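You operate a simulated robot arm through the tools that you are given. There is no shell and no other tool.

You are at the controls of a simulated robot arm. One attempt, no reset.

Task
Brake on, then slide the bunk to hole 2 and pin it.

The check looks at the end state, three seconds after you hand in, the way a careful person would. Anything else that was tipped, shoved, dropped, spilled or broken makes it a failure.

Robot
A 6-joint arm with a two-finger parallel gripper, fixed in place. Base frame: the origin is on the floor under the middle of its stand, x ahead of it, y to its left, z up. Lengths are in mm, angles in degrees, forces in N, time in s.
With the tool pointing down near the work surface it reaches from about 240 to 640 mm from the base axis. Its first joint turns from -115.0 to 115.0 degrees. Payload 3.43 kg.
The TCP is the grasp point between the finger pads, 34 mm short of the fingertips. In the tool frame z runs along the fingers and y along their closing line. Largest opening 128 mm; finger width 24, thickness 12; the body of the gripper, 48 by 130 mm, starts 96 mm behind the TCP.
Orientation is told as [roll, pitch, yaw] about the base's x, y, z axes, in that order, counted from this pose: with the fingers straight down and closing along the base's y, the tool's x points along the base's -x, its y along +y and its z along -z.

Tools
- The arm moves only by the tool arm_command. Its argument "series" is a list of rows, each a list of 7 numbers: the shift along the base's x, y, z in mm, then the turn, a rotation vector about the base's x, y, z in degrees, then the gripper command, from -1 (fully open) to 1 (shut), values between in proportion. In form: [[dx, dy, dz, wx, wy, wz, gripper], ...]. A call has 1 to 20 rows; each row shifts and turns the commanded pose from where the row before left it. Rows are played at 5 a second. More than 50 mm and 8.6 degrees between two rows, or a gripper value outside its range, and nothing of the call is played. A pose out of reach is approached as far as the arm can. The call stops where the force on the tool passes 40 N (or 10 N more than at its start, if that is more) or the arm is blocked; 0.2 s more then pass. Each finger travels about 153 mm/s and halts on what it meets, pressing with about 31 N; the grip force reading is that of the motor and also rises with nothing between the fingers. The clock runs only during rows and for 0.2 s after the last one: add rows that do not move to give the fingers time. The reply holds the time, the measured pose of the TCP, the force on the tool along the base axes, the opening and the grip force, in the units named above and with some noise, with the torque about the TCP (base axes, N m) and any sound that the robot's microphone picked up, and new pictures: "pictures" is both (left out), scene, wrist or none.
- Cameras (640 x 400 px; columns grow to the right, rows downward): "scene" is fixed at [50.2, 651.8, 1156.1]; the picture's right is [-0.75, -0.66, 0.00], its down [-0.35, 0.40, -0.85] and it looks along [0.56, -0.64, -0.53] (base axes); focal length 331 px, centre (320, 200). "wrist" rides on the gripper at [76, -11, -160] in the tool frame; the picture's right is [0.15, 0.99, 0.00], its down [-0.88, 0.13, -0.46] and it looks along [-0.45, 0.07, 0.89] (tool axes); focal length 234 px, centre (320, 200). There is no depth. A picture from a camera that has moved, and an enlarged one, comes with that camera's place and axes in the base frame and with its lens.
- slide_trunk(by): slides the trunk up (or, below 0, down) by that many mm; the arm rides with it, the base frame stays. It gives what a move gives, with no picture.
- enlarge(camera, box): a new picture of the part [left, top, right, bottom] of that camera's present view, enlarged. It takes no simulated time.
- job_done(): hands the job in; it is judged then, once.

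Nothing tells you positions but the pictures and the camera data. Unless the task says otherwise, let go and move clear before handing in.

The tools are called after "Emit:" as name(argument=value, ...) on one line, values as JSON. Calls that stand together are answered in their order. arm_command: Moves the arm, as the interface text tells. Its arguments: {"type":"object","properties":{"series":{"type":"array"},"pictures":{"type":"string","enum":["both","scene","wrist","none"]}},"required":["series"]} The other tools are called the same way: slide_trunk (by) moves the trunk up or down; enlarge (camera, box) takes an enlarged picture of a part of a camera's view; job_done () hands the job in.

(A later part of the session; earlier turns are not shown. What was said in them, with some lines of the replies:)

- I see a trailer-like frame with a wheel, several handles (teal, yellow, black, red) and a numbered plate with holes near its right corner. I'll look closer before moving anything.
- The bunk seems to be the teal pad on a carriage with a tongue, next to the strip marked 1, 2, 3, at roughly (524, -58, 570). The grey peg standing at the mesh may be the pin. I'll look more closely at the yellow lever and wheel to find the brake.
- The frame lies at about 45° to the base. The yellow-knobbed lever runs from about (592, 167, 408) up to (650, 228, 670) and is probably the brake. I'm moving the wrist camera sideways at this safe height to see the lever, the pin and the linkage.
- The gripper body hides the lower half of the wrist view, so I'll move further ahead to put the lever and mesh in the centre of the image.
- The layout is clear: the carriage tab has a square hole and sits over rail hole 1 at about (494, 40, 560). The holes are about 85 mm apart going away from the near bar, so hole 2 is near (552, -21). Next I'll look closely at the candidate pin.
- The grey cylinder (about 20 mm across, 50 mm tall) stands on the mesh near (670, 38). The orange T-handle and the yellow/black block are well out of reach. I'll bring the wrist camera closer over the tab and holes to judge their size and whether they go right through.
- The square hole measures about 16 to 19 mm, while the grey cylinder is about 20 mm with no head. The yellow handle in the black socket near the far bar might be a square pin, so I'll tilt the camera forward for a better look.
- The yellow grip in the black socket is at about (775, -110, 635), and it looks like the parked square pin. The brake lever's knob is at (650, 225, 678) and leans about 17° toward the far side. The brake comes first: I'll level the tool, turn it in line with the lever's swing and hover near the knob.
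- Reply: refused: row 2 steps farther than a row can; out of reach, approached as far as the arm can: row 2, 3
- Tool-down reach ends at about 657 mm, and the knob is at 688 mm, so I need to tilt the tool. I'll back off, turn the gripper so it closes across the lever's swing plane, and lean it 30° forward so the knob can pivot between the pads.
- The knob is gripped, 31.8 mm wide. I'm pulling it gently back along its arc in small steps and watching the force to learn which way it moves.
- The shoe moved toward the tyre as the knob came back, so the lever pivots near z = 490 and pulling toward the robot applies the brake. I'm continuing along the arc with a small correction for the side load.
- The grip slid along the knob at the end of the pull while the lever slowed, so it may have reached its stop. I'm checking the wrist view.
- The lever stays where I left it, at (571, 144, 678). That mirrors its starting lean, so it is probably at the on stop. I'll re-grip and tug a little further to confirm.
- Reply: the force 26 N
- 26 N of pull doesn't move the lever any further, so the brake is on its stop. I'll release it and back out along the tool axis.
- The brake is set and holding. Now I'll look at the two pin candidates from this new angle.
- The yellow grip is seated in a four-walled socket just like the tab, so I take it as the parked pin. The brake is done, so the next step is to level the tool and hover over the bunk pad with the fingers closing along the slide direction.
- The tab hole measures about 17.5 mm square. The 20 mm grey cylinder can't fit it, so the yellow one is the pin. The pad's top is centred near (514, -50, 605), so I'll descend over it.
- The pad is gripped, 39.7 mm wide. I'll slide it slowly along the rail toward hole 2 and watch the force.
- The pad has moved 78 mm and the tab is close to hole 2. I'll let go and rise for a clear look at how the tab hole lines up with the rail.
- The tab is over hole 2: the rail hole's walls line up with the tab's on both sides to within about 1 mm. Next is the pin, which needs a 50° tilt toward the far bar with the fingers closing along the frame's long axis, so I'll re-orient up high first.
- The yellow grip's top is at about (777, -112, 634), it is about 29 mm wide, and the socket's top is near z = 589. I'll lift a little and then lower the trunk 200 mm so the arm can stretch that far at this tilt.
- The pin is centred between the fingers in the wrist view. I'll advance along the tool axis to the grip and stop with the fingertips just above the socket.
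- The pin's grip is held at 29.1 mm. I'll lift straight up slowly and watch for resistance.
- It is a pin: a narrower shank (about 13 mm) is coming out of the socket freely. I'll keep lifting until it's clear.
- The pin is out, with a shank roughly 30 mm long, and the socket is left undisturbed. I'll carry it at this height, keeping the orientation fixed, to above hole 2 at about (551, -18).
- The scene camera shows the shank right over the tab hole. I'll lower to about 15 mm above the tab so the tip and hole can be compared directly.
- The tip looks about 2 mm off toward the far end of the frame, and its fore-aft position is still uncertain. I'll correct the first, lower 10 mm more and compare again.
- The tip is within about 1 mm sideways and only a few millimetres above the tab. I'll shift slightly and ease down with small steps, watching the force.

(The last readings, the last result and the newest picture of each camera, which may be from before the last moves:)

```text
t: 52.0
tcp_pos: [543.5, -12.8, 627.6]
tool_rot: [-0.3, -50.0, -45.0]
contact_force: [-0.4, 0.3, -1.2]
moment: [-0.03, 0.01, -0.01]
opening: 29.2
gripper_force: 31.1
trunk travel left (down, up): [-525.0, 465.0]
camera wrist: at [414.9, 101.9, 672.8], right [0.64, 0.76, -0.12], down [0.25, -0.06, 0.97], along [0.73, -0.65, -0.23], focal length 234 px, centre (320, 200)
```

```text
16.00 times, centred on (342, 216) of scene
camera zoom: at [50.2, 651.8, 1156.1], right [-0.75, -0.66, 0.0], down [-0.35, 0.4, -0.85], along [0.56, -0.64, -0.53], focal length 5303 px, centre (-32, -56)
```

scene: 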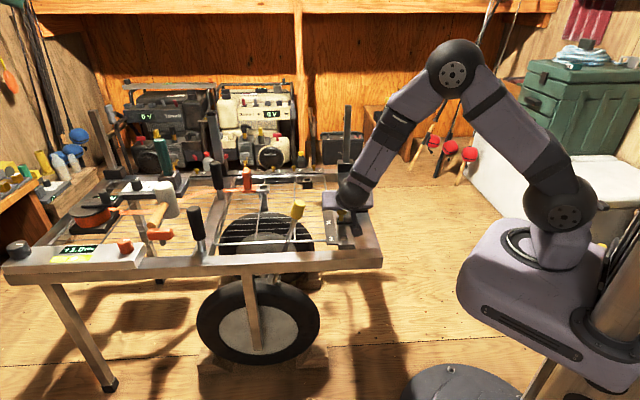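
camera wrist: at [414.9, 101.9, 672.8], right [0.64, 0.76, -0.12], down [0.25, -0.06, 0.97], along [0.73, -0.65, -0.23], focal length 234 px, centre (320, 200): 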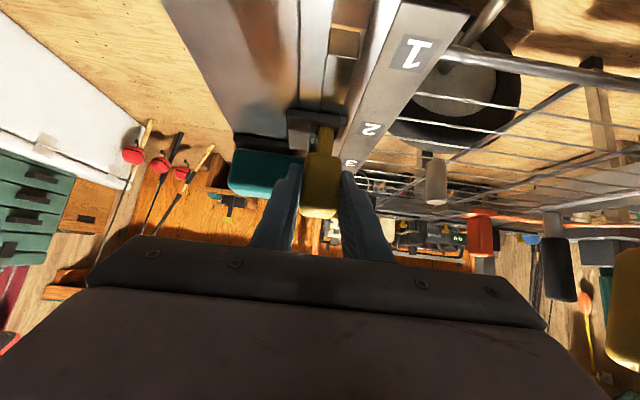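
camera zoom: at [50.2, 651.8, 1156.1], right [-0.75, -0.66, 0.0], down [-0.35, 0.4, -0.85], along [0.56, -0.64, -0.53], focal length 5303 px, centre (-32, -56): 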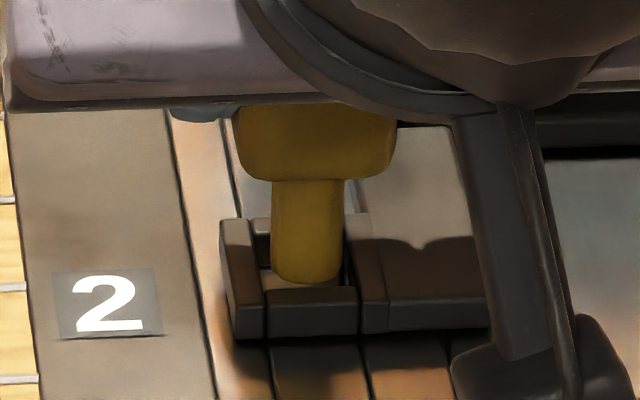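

Both views show the shank tip at the mouth of the hole with no contact force. I'm continuing down in small steps.

Emit:
arm_command(series=[[0.3, -0.3, -1.5, 0, 0, 0, 1], [0, 0, -1.5, 0, 0, 0, 1], [0, 0, -1.5, 0, 0, 0, 1], [0, 0, 0, 0, 0, 0, 1]], pictures="both")

Emit:
enlarge(camera="wrist", box=[305, 95, 345, 135])

Emit:
enlarge(camera="scene", box=[332, 206, 352, 226])

```text
t: 53.0
tcp_pos: [543.4, -13.4, 622.8]
tool_rot: [-0.4, -50.0, -45.0]
contact_force: [-0.4, -0.9, -1.1]
moment: [0.04, -0.03, 0.04]
opening: 29.3
gripper_force: 31.2
trunk travel left (down, up): [-525.0, 465.0]
camera wrist: at [415.3, 101.2, 668.6], right [0.64, 0.76, -0.12], down [0.25, -0.06, 0.97], along [0.73, -0.65, -0.23], focal length 234 px, centre (320, 200)
```

scene: 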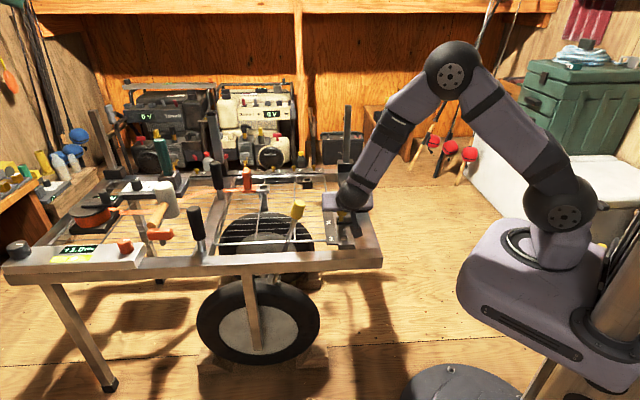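
wrist: 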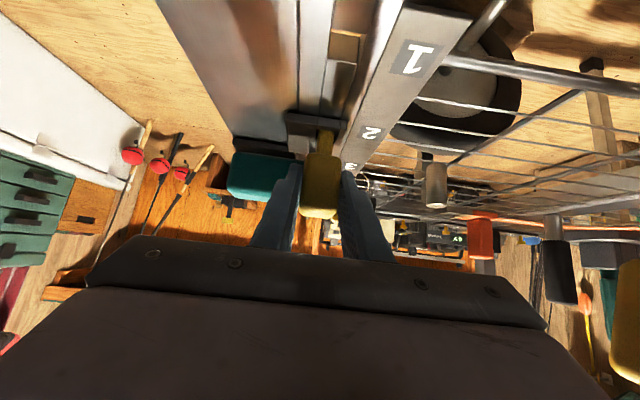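

```text
10.00 times, centred on (325, 115) of wrist
camera zoom: at [415.3, 101.2, 668.6], right [0.64, 0.76, -0.12], down [0.25, -0.06, 0.97], along [0.73, -0.65, -0.23], focal length 2342 px, centre (270, 1050)
```

zoom: 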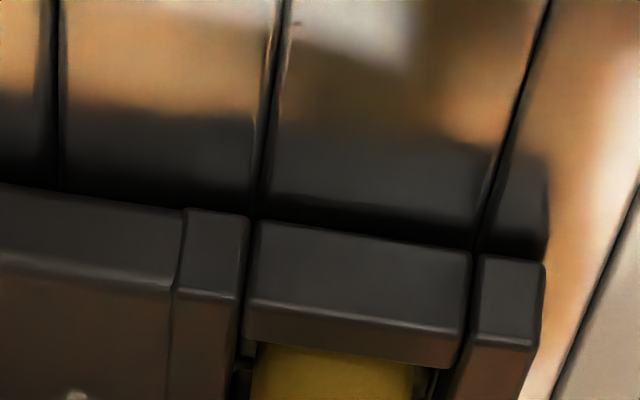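

```text
16.00 times, centred on (342, 216) of scene
camera zoom: at [50.2, 651.8, 1156.1], right [-0.75, -0.66, 0.0], down [-0.35, 0.4, -0.85], along [0.56, -0.64, -0.53], focal length 5303 px, centre (-32, -56)
```

zoom: 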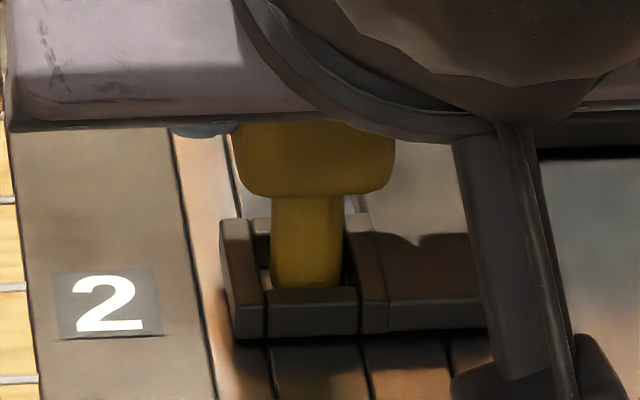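

The shank is now inside the tab hole, hidden behind its near wall in both views, with no contact force. I'll keep lowering toward seated.

Emit:
arm_command(series=[[0, 0, -2.5, 0, 0, 0, 1], [0, 0, -2.5, 0, 0, 0, 1], [0, 0, -2.5, 0, 0, 0, 1], [0, 0, -2.5, 0, 0, 0, 1], [0, 0, 0, 0, 0, 0, 1]], pictures="both")

Emit:
enlarge(camera="scene", box=[332, 206, 352, 226])

```text
t: 54.2
tcp_pos: [543.9, -12.0, 614.1]
tool_rot: [-0.5, -50.0, -45.0]
contact_force: [0.2, 0.3, -0.4]
moment: [-0.02, -0.01, 0.03]
opening: 29.3
gripper_force: 31.0
trunk travel left (down, up): [-525.0, 465.0]
camera wrist: at [415.5, 102.7, 659.6], right [0.64, 0.76, -0.12], down [0.25, -0.06, 0.97], along [0.73, -0.65, -0.23], focal length 234 px, centre (320, 200)
```

scene: 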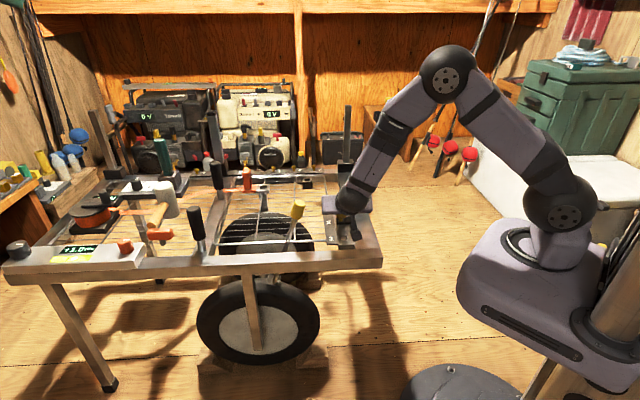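
wrist: 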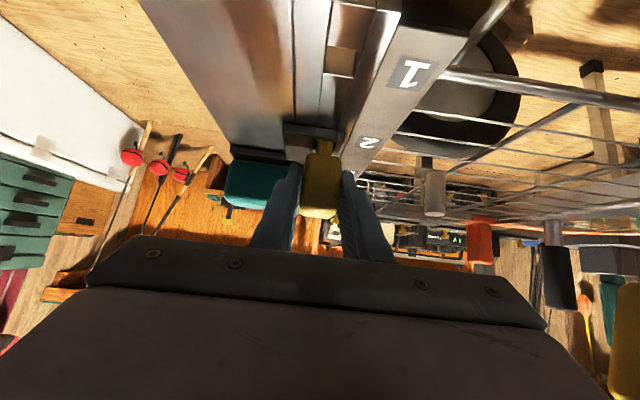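

```text
16.00 times, centred on (342, 216) of scene
camera zoom: at [50.2, 651.8, 1156.1], right [-0.75, -0.66, 0.0], down [-0.35, 0.4, -0.85], along [0.56, -0.64, -0.53], focal length 5303 px, centre (-32, -56)
```

zoom: 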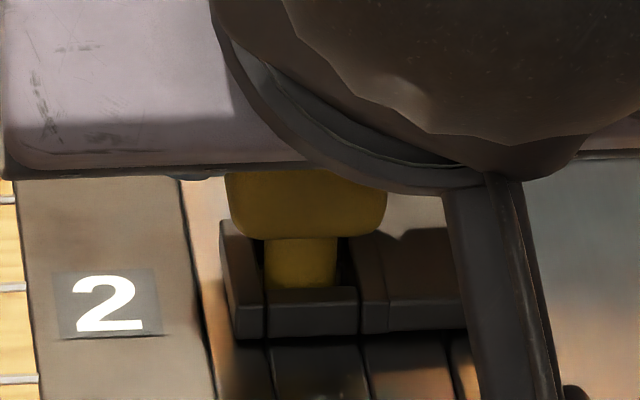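

Emit:
arm_command(series=[[0, 0, -2.5, 0, 0, 0, 1], [0, 0, -2.5, 0, 0, 0, 1], [0, 0, -2, 0, 0, 0, 1], [0, 0, 0, 0, 0, 0, 1]], pictures="both")

Emit:
enlarge(camera="scene", box=[332, 206, 352, 226])

Emit:
enlarge(camera="wrist", box=[280, 100, 370, 190])

```text
t: 55.2
tcp_pos: [542.6, -11.8, 606.9]
tool_rot: [-0.5, -49.8, -45.0]
contact_force: [0.3, 0.3, -0.1]
moment: [-0.02, -0.01, -0.01]
opening: 29.4
gripper_force: 30.7
trunk travel left (down, up): [-525.0, 465.0]
camera wrist: at [414.7, 102.2, 651.7], right [0.64, 0.76, -0.12], down [0.25, -0.06, 0.97], along [0.73, -0.65, -0.23], focal length 234 px, centre (320, 200)
```

scene: 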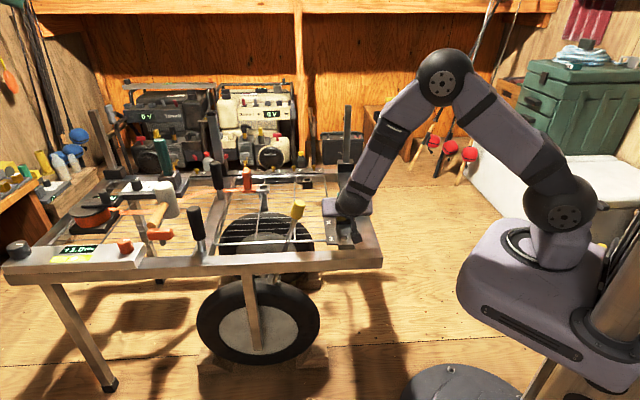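
wrist: 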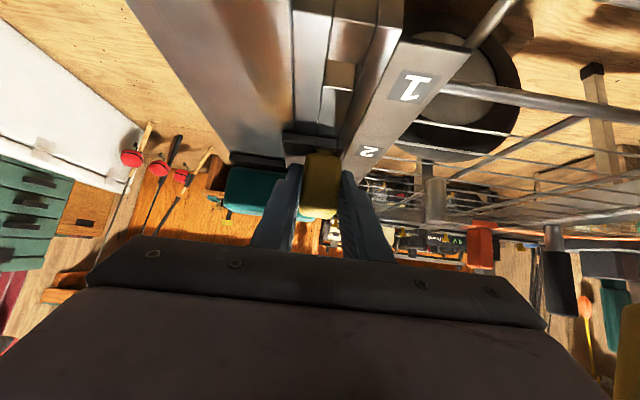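

```text
16.00 times, centred on (342, 216) of scene
camera zoom: at [50.2, 651.8, 1156.1], right [-0.75, -0.66, 0.0], down [-0.35, 0.4, -0.85], along [0.56, -0.64, -0.53], focal length 5303 px, centre (-32, -56)
```

zoom: 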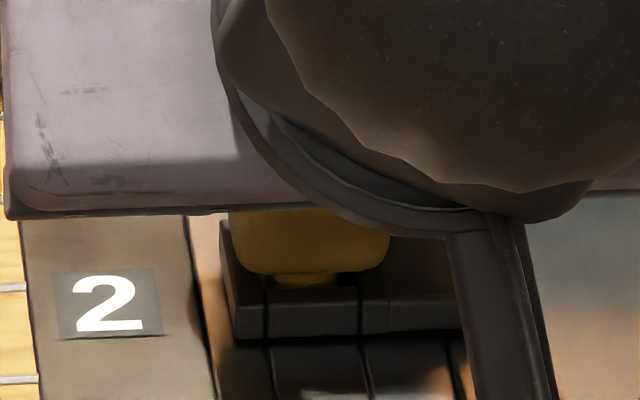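

```text
4.44 times, centred on (325, 145) of wrist
camera zoom: at [414.7, 102.2, 651.7], right [0.64, 0.76, -0.12], down [0.25, -0.06, 0.97], along [0.73, -0.65, -0.23], focal length 1041 px, centre (298, 444)
```

zoom: 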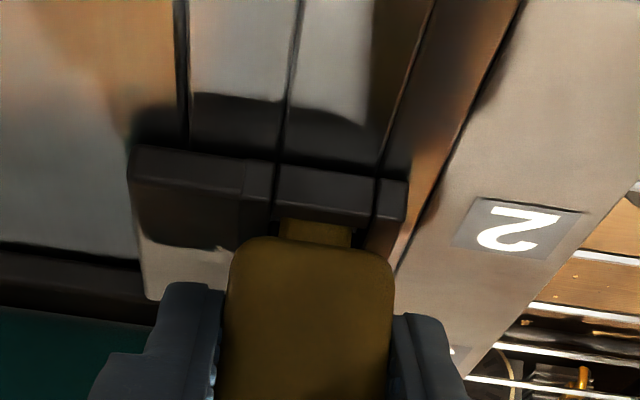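

Emit:
arm_command(series=[[0, 0, -2, 0, 0, 0, 1], [0, 0, -1.5, 0, 0, 0, 1], [0, 0, 0, 0, 0, 0, 1]], pictures="both")

Emit:
enlarge(camera="scene", box=[332, 206, 352, 226])

Emit:
enlarge(camera="wrist", box=[280, 100, 370, 190])

```text
t: 56.0
tcp_pos: [541.9, -14.1, 603.4]
tool_rot: [-0.4, -50.0, -45.1]
contact_force: [-0.6, 0.6, -1.1]
moment: [-0.02, 0.01, 0.03]
opening: 29.2
gripper_force: 31.2
trunk travel left (down, up): [-525.0, 465.0]
camera wrist: at [414.3, 101.3, 647.6], right [0.64, 0.76, -0.12], down [0.25, -0.06, 0.97], along [0.73, -0.65, -0.23], focal length 234 px, centre (320, 200)
```

scene: 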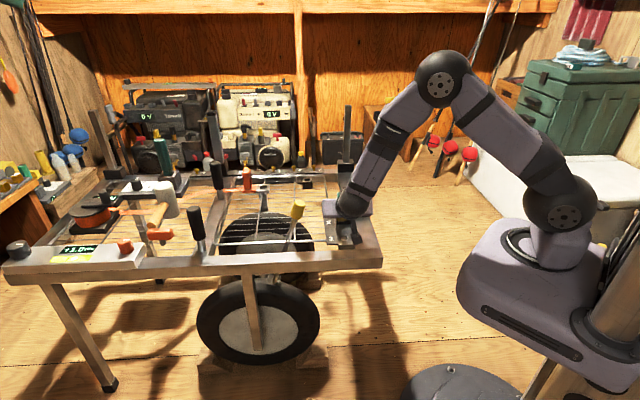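
wrist: 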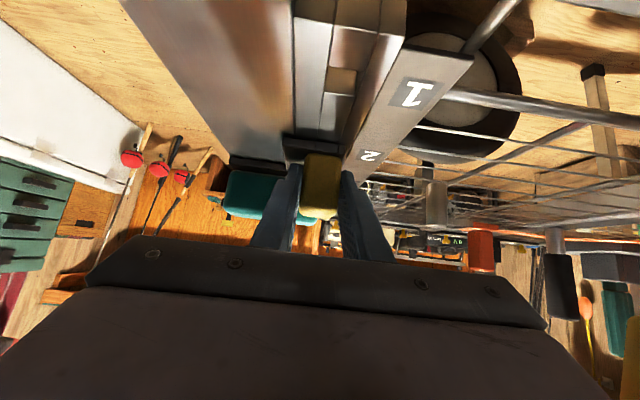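

```text
16.00 times, centred on (342, 216) of scene
camera zoom: at [50.2, 651.8, 1156.1], right [-0.75, -0.66, 0.0], down [-0.35, 0.4, -0.85], along [0.56, -0.64, -0.53], focal length 5303 px, centre (-32, -56)
```

zoom: 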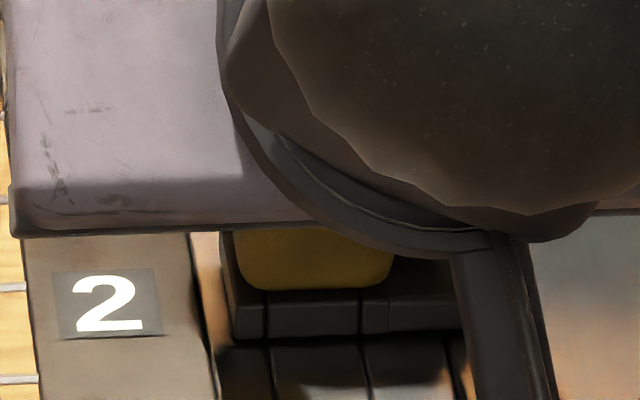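

```text
4.44 times, centred on (325, 145) of wrist
camera zoom: at [414.3, 101.3, 647.6], right [0.64, 0.76, -0.12], down [0.25, -0.06, 0.97], along [0.73, -0.65, -0.23], focal length 1041 px, centre (298, 444)
```

zoom: 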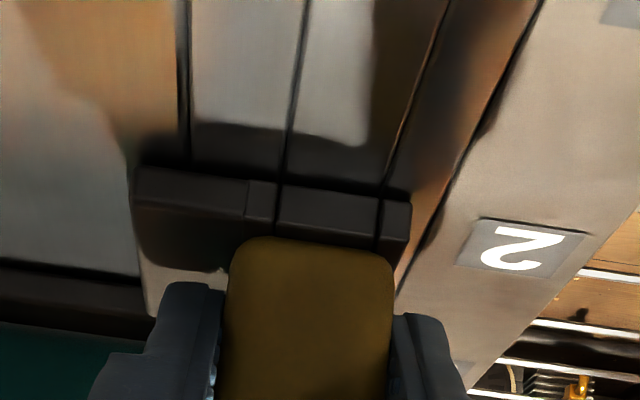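

Emit:
arm_command(series=[[0, 0, -1, 0, 0, 0, 1], [0, 0, -1, 0, 0, 0, 1], [0, 0, 0, 0, 0, 0, 1]], pictures="none")

Emit:
enlarge(camera="wrist", box=[280, 100, 370, 190])

```text
t: 56.8
tcp_pos: [543.3, -13.5, 602.1]
tool_rot: [-0.2, -50.2, -45.2]
contact_force: [-0.4, -0.3, 9.2]
moment: [0.03, 0.02, 0.01]
opening: 28.9
gripper_force: 30.8
trunk travel left (down, up): [-525.0, 465.0]
```

```text
4.44 times, centred on (325, 145) of wrist
camera zoom: at [414.3, 101.2, 646.8], right [0.64, 0.76, -0.12], down [0.24, -0.06, 0.97], along [0.73, -0.65, -0.22], focal length 1041 px, centre (298, 444)
```

zoom: 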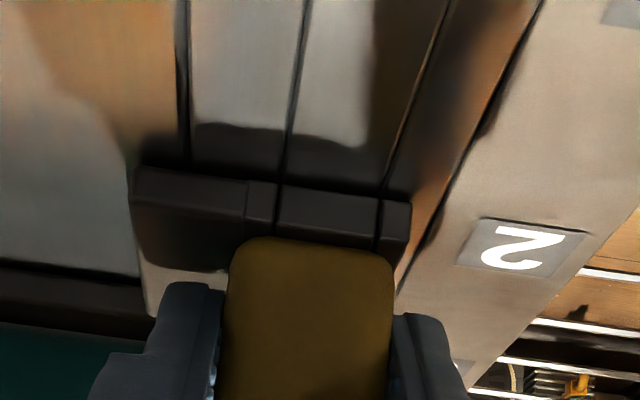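

I get 9 N of upward contact just as the grip reaches the tab top, so the pin is seated. I'll ease off, open, and back out along the tool axis.

Emit:
arm_command(series=[[0, 0, 0.7, 0, 0, 0, 1], [0, 0, 0, 0, 0, 0, 0.5], [0, 0, 0, 0, 0, 0, 0.2], [0, 0, 0, 0, 0, 0, 0.0], [0, 0, 0, 0, 0, 0, 0.0]], pictures="both")

Emit:
enlarge(camera="wrist", box=[260, 90, 380, 210])

```text
t: 58.0
tcp_pos: [543.2, -13.4, 601.2]
tool_rot: [-0.3, -50.0, -45.0]
contact_force: [0.1, -0.1, -0.7]
moment: [0.07, -0.01, 0.01]
opening: 64.1
gripper_force: 0.0
trunk travel left (down, up): [-525.0, 465.0]
camera wrist: at [414.7, 101.2, 647.1], right [0.64, 0.76, -0.12], down [0.25, -0.06, 0.97], along [0.73, -0.65, -0.23], focal length 234 px, centre (320, 200)
```

scene: 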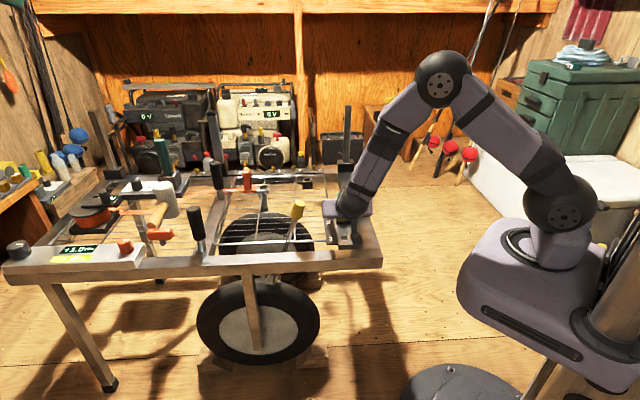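
wrist: 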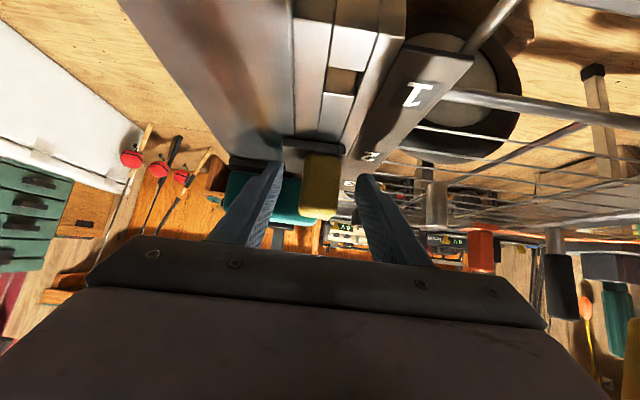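

```text
3.33 times, centred on (320, 150) of wrist
camera zoom: at [414.7, 101.2, 647.1], right [0.64, 0.76, -0.12], down [0.25, -0.06, 0.97], along [0.73, -0.65, -0.23], focal length 781 px, centre (320, 367)
```

zoom: 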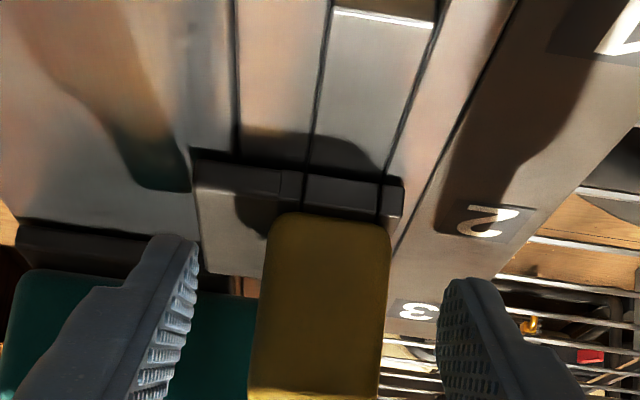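

Emit:
arm_command(series=[[-11, 11, 13, 0, 0, 0, 0.0], [-16, 16.3, 19, 0, 0, 0, -0.1], [-16, 16.3, 19, 0, 0, 0, -0.1], [-16, 16.3, 19, 0, 0, 0, -0.1], [0, 0, 40, 0, 0, 0, -0.1], [0, 0, 40, 0, 0, 0, -0.1], [0, 0, 0, 0, 0, 0, -0.1]], pictures="both")

Emit:
enlarge(camera="scene", box=[310, 180, 400, 260])

Emit:
enlarge(camera="scene", box=[180, 150, 400, 300])

```text
t: 59.6
tcp_pos: [482.4, 50.0, 751.0]
tool_rot: [-0.4, -50.1, -45.0]
contact_force: [-0.5, -0.1, -0.2]
moment: [0.05, 0.01, -0.01]
opening: 70.1
gripper_force: 0.1
trunk travel left (down, up): [-525.0, 465.0]
camera wrist: at [353.4, 164.4, 797.0], right [0.64, 0.76, -0.12], down [0.25, -0.06, 0.97], along [0.73, -0.65, -0.23], focal length 234 px, centre (320, 200)
```

scene: 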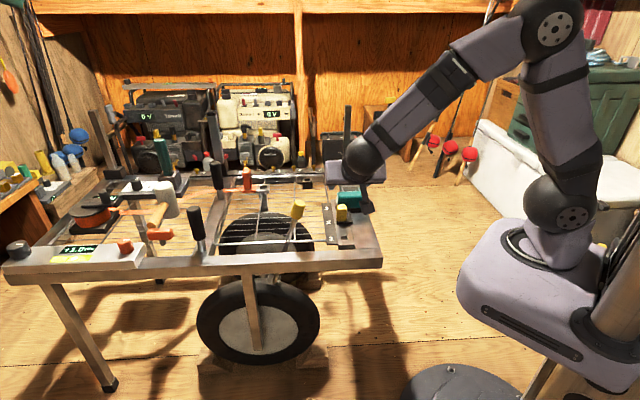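
wrist: 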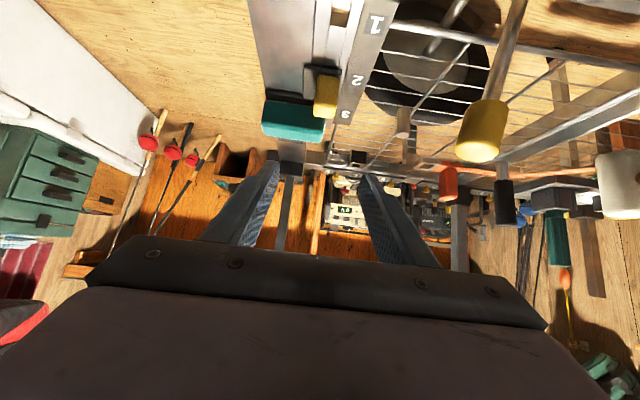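

```text
5.00 times, centred on (355, 220) of scene
camera zoom: at [50.2, 651.8, 1156.1], right [-0.75, -0.66, 0.0], down [-0.35, 0.4, -0.85], along [0.56, -0.64, -0.53], focal length 1657 px, centre (145, 100)
```

zoom: 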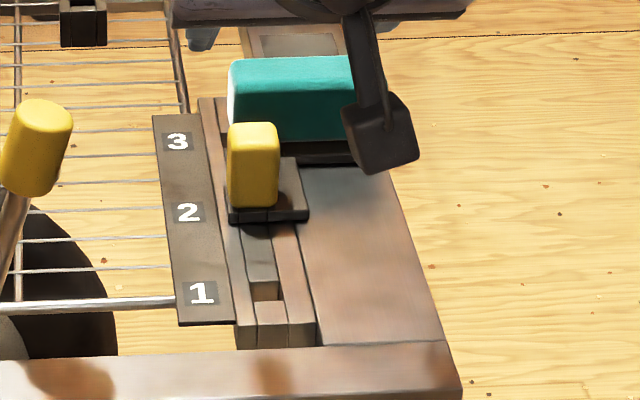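

```text
2.67 times, centred on (290, 225) of scene
camera zoom: at [50.2, 651.8, 1156.1], right [-0.75, -0.66, 0.0], down [-0.35, 0.4, -0.85], along [0.56, -0.64, -0.53], focal length 884 px, centre (400, 133)
```

zoom: 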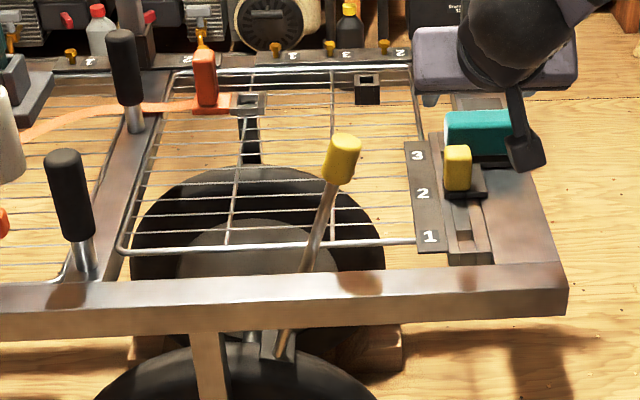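

Emit:
enlarge(camera="wrist", box=[240, 20, 440, 180])

Emit:
enlarge(camera="scene", box=[330, 200, 365, 230])

Emit:
enlarge(camera="scene", box=[260, 250, 330, 300])

```text
2.50 times, centred on (340, 100) of wrist
camera zoom: at [353.4, 164.4, 797.0], right [0.64, 0.76, -0.12], down [0.25, -0.06, 0.97], along [0.73, -0.65, -0.23], focal length 585 px, centre (270, 450)
```

zoom: 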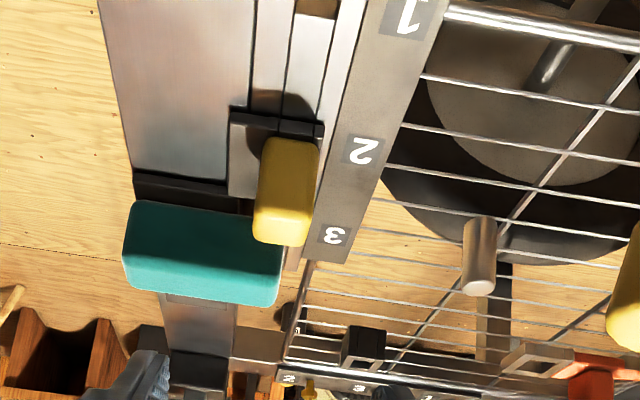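

```text
13.33 times, centred on (348, 215) of scene
camera zoom: at [50.2, 651.8, 1156.1], right [-0.75, -0.66, 0.0], down [-0.35, 0.4, -0.85], along [0.56, -0.64, -0.53], focal length 4419 px, centre (-47, 0)
```

zoom: 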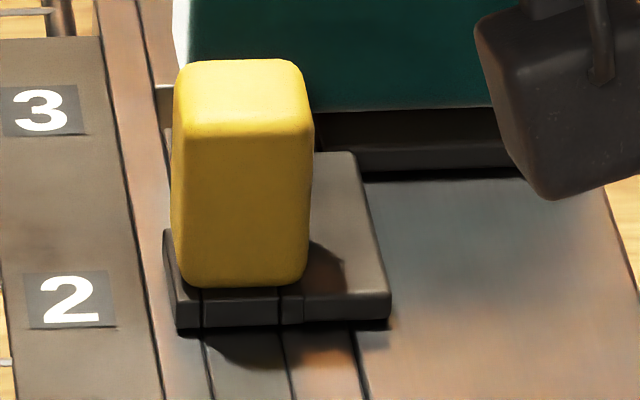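

```text
8.00 times, centred on (295, 275) of scene
camera zoom: at [50.2, 651.8, 1156.1], right [-0.75, -0.66, 0.0], down [-0.35, 0.4, -0.85], along [0.56, -0.64, -0.53], focal length 2652 px, centre (520, -400)
```

zoom: 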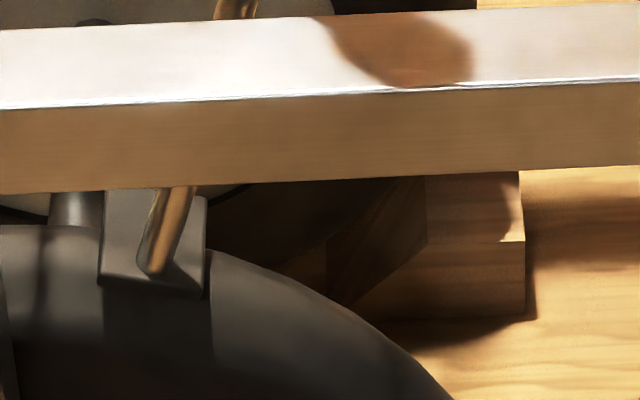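

The pin sits flush on the tab at hole 2. The brake lever is still at its on stop, and the grey peg and other parts are untouched. I'll lift the arm a little further clear before handing in.

Emit:
arm_command(series=[[-20, 15, 40, 0, 0, 0, -0.1], [-20, 15, 40, 0, 0, 0, -0.1], [0, 0, 0, 0, 0, 0, -0.1], [0, 0, 0, 0, 0, 0, -0.1]], pictures="scene")

Emit:
enlarge(camera="scene", box=[180, 150, 400, 300])

```text
t: 60.6
tcp_pos: [442.4, 76.5, 831.6]
tool_rot: [-0.4, -50.0, -45.0]
contact_force: [-0.5, -0.2, -0.2]
moment: [0.02, 0.02, 0.01]
opening: 70.5
gripper_force: 0.1
trunk travel left (down, up): [-525.0, 465.0]
```

scene: 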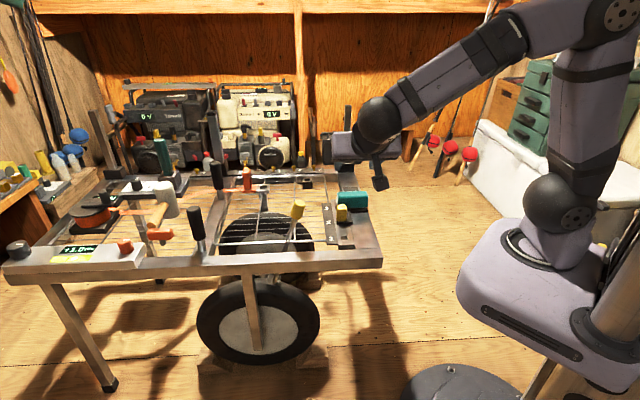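

```text
2.67 times, centred on (290, 225) of scene
camera zoom: at [50.2, 651.8, 1156.1], right [-0.75, -0.66, 0.0], down [-0.35, 0.4, -0.85], along [0.56, -0.64, -0.53], focal length 884 px, centre (400, 133)
```

zoom: 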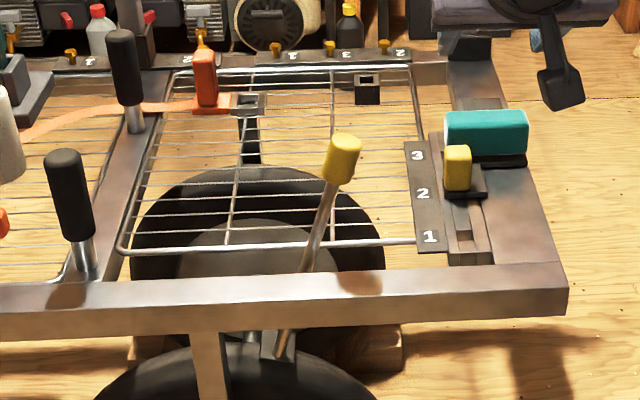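

The arm is clear. The brake lever is on, the bunk is at hole 2 with the yellow pin seated through the tab and rail, and nothing else was disturbed, so I'm handing in.

Emit:
job_done()

```text
The job is handed in.
```

I set the brake, slid the bunk to hole 2 and pinned it, then handed the job in. I don't have the check's result yet.

- **Brake:** I pulled the yellow-knobbed lever from one end of its swing to the other. The shoe moved onto the tyre, and about 26 N more pull didn't move the lever any further. It was still there in the last picture. There were no on/off markings, so I took the direction from the shoe's movement.
- **Bunk:** I slid the teal pad about 78 mm along its rail. The hole in its tab lines up with rail hole 2 to within about 1 mm.
- **Pin:** I used the yellow-handled pin from the black socket near the far bar. The grey cylinder on the mesh is about 20 mm across, too big for the roughly 18 mm hole. The pin went in freely, and its grip now sits flush on the tab, so it should reach well into the rail.

In the final pictures the grey cylinder, the empty pin socket, the strap and the other items on and around the frame look undisturbed. The gripper is open and the arm is clear of the frame.
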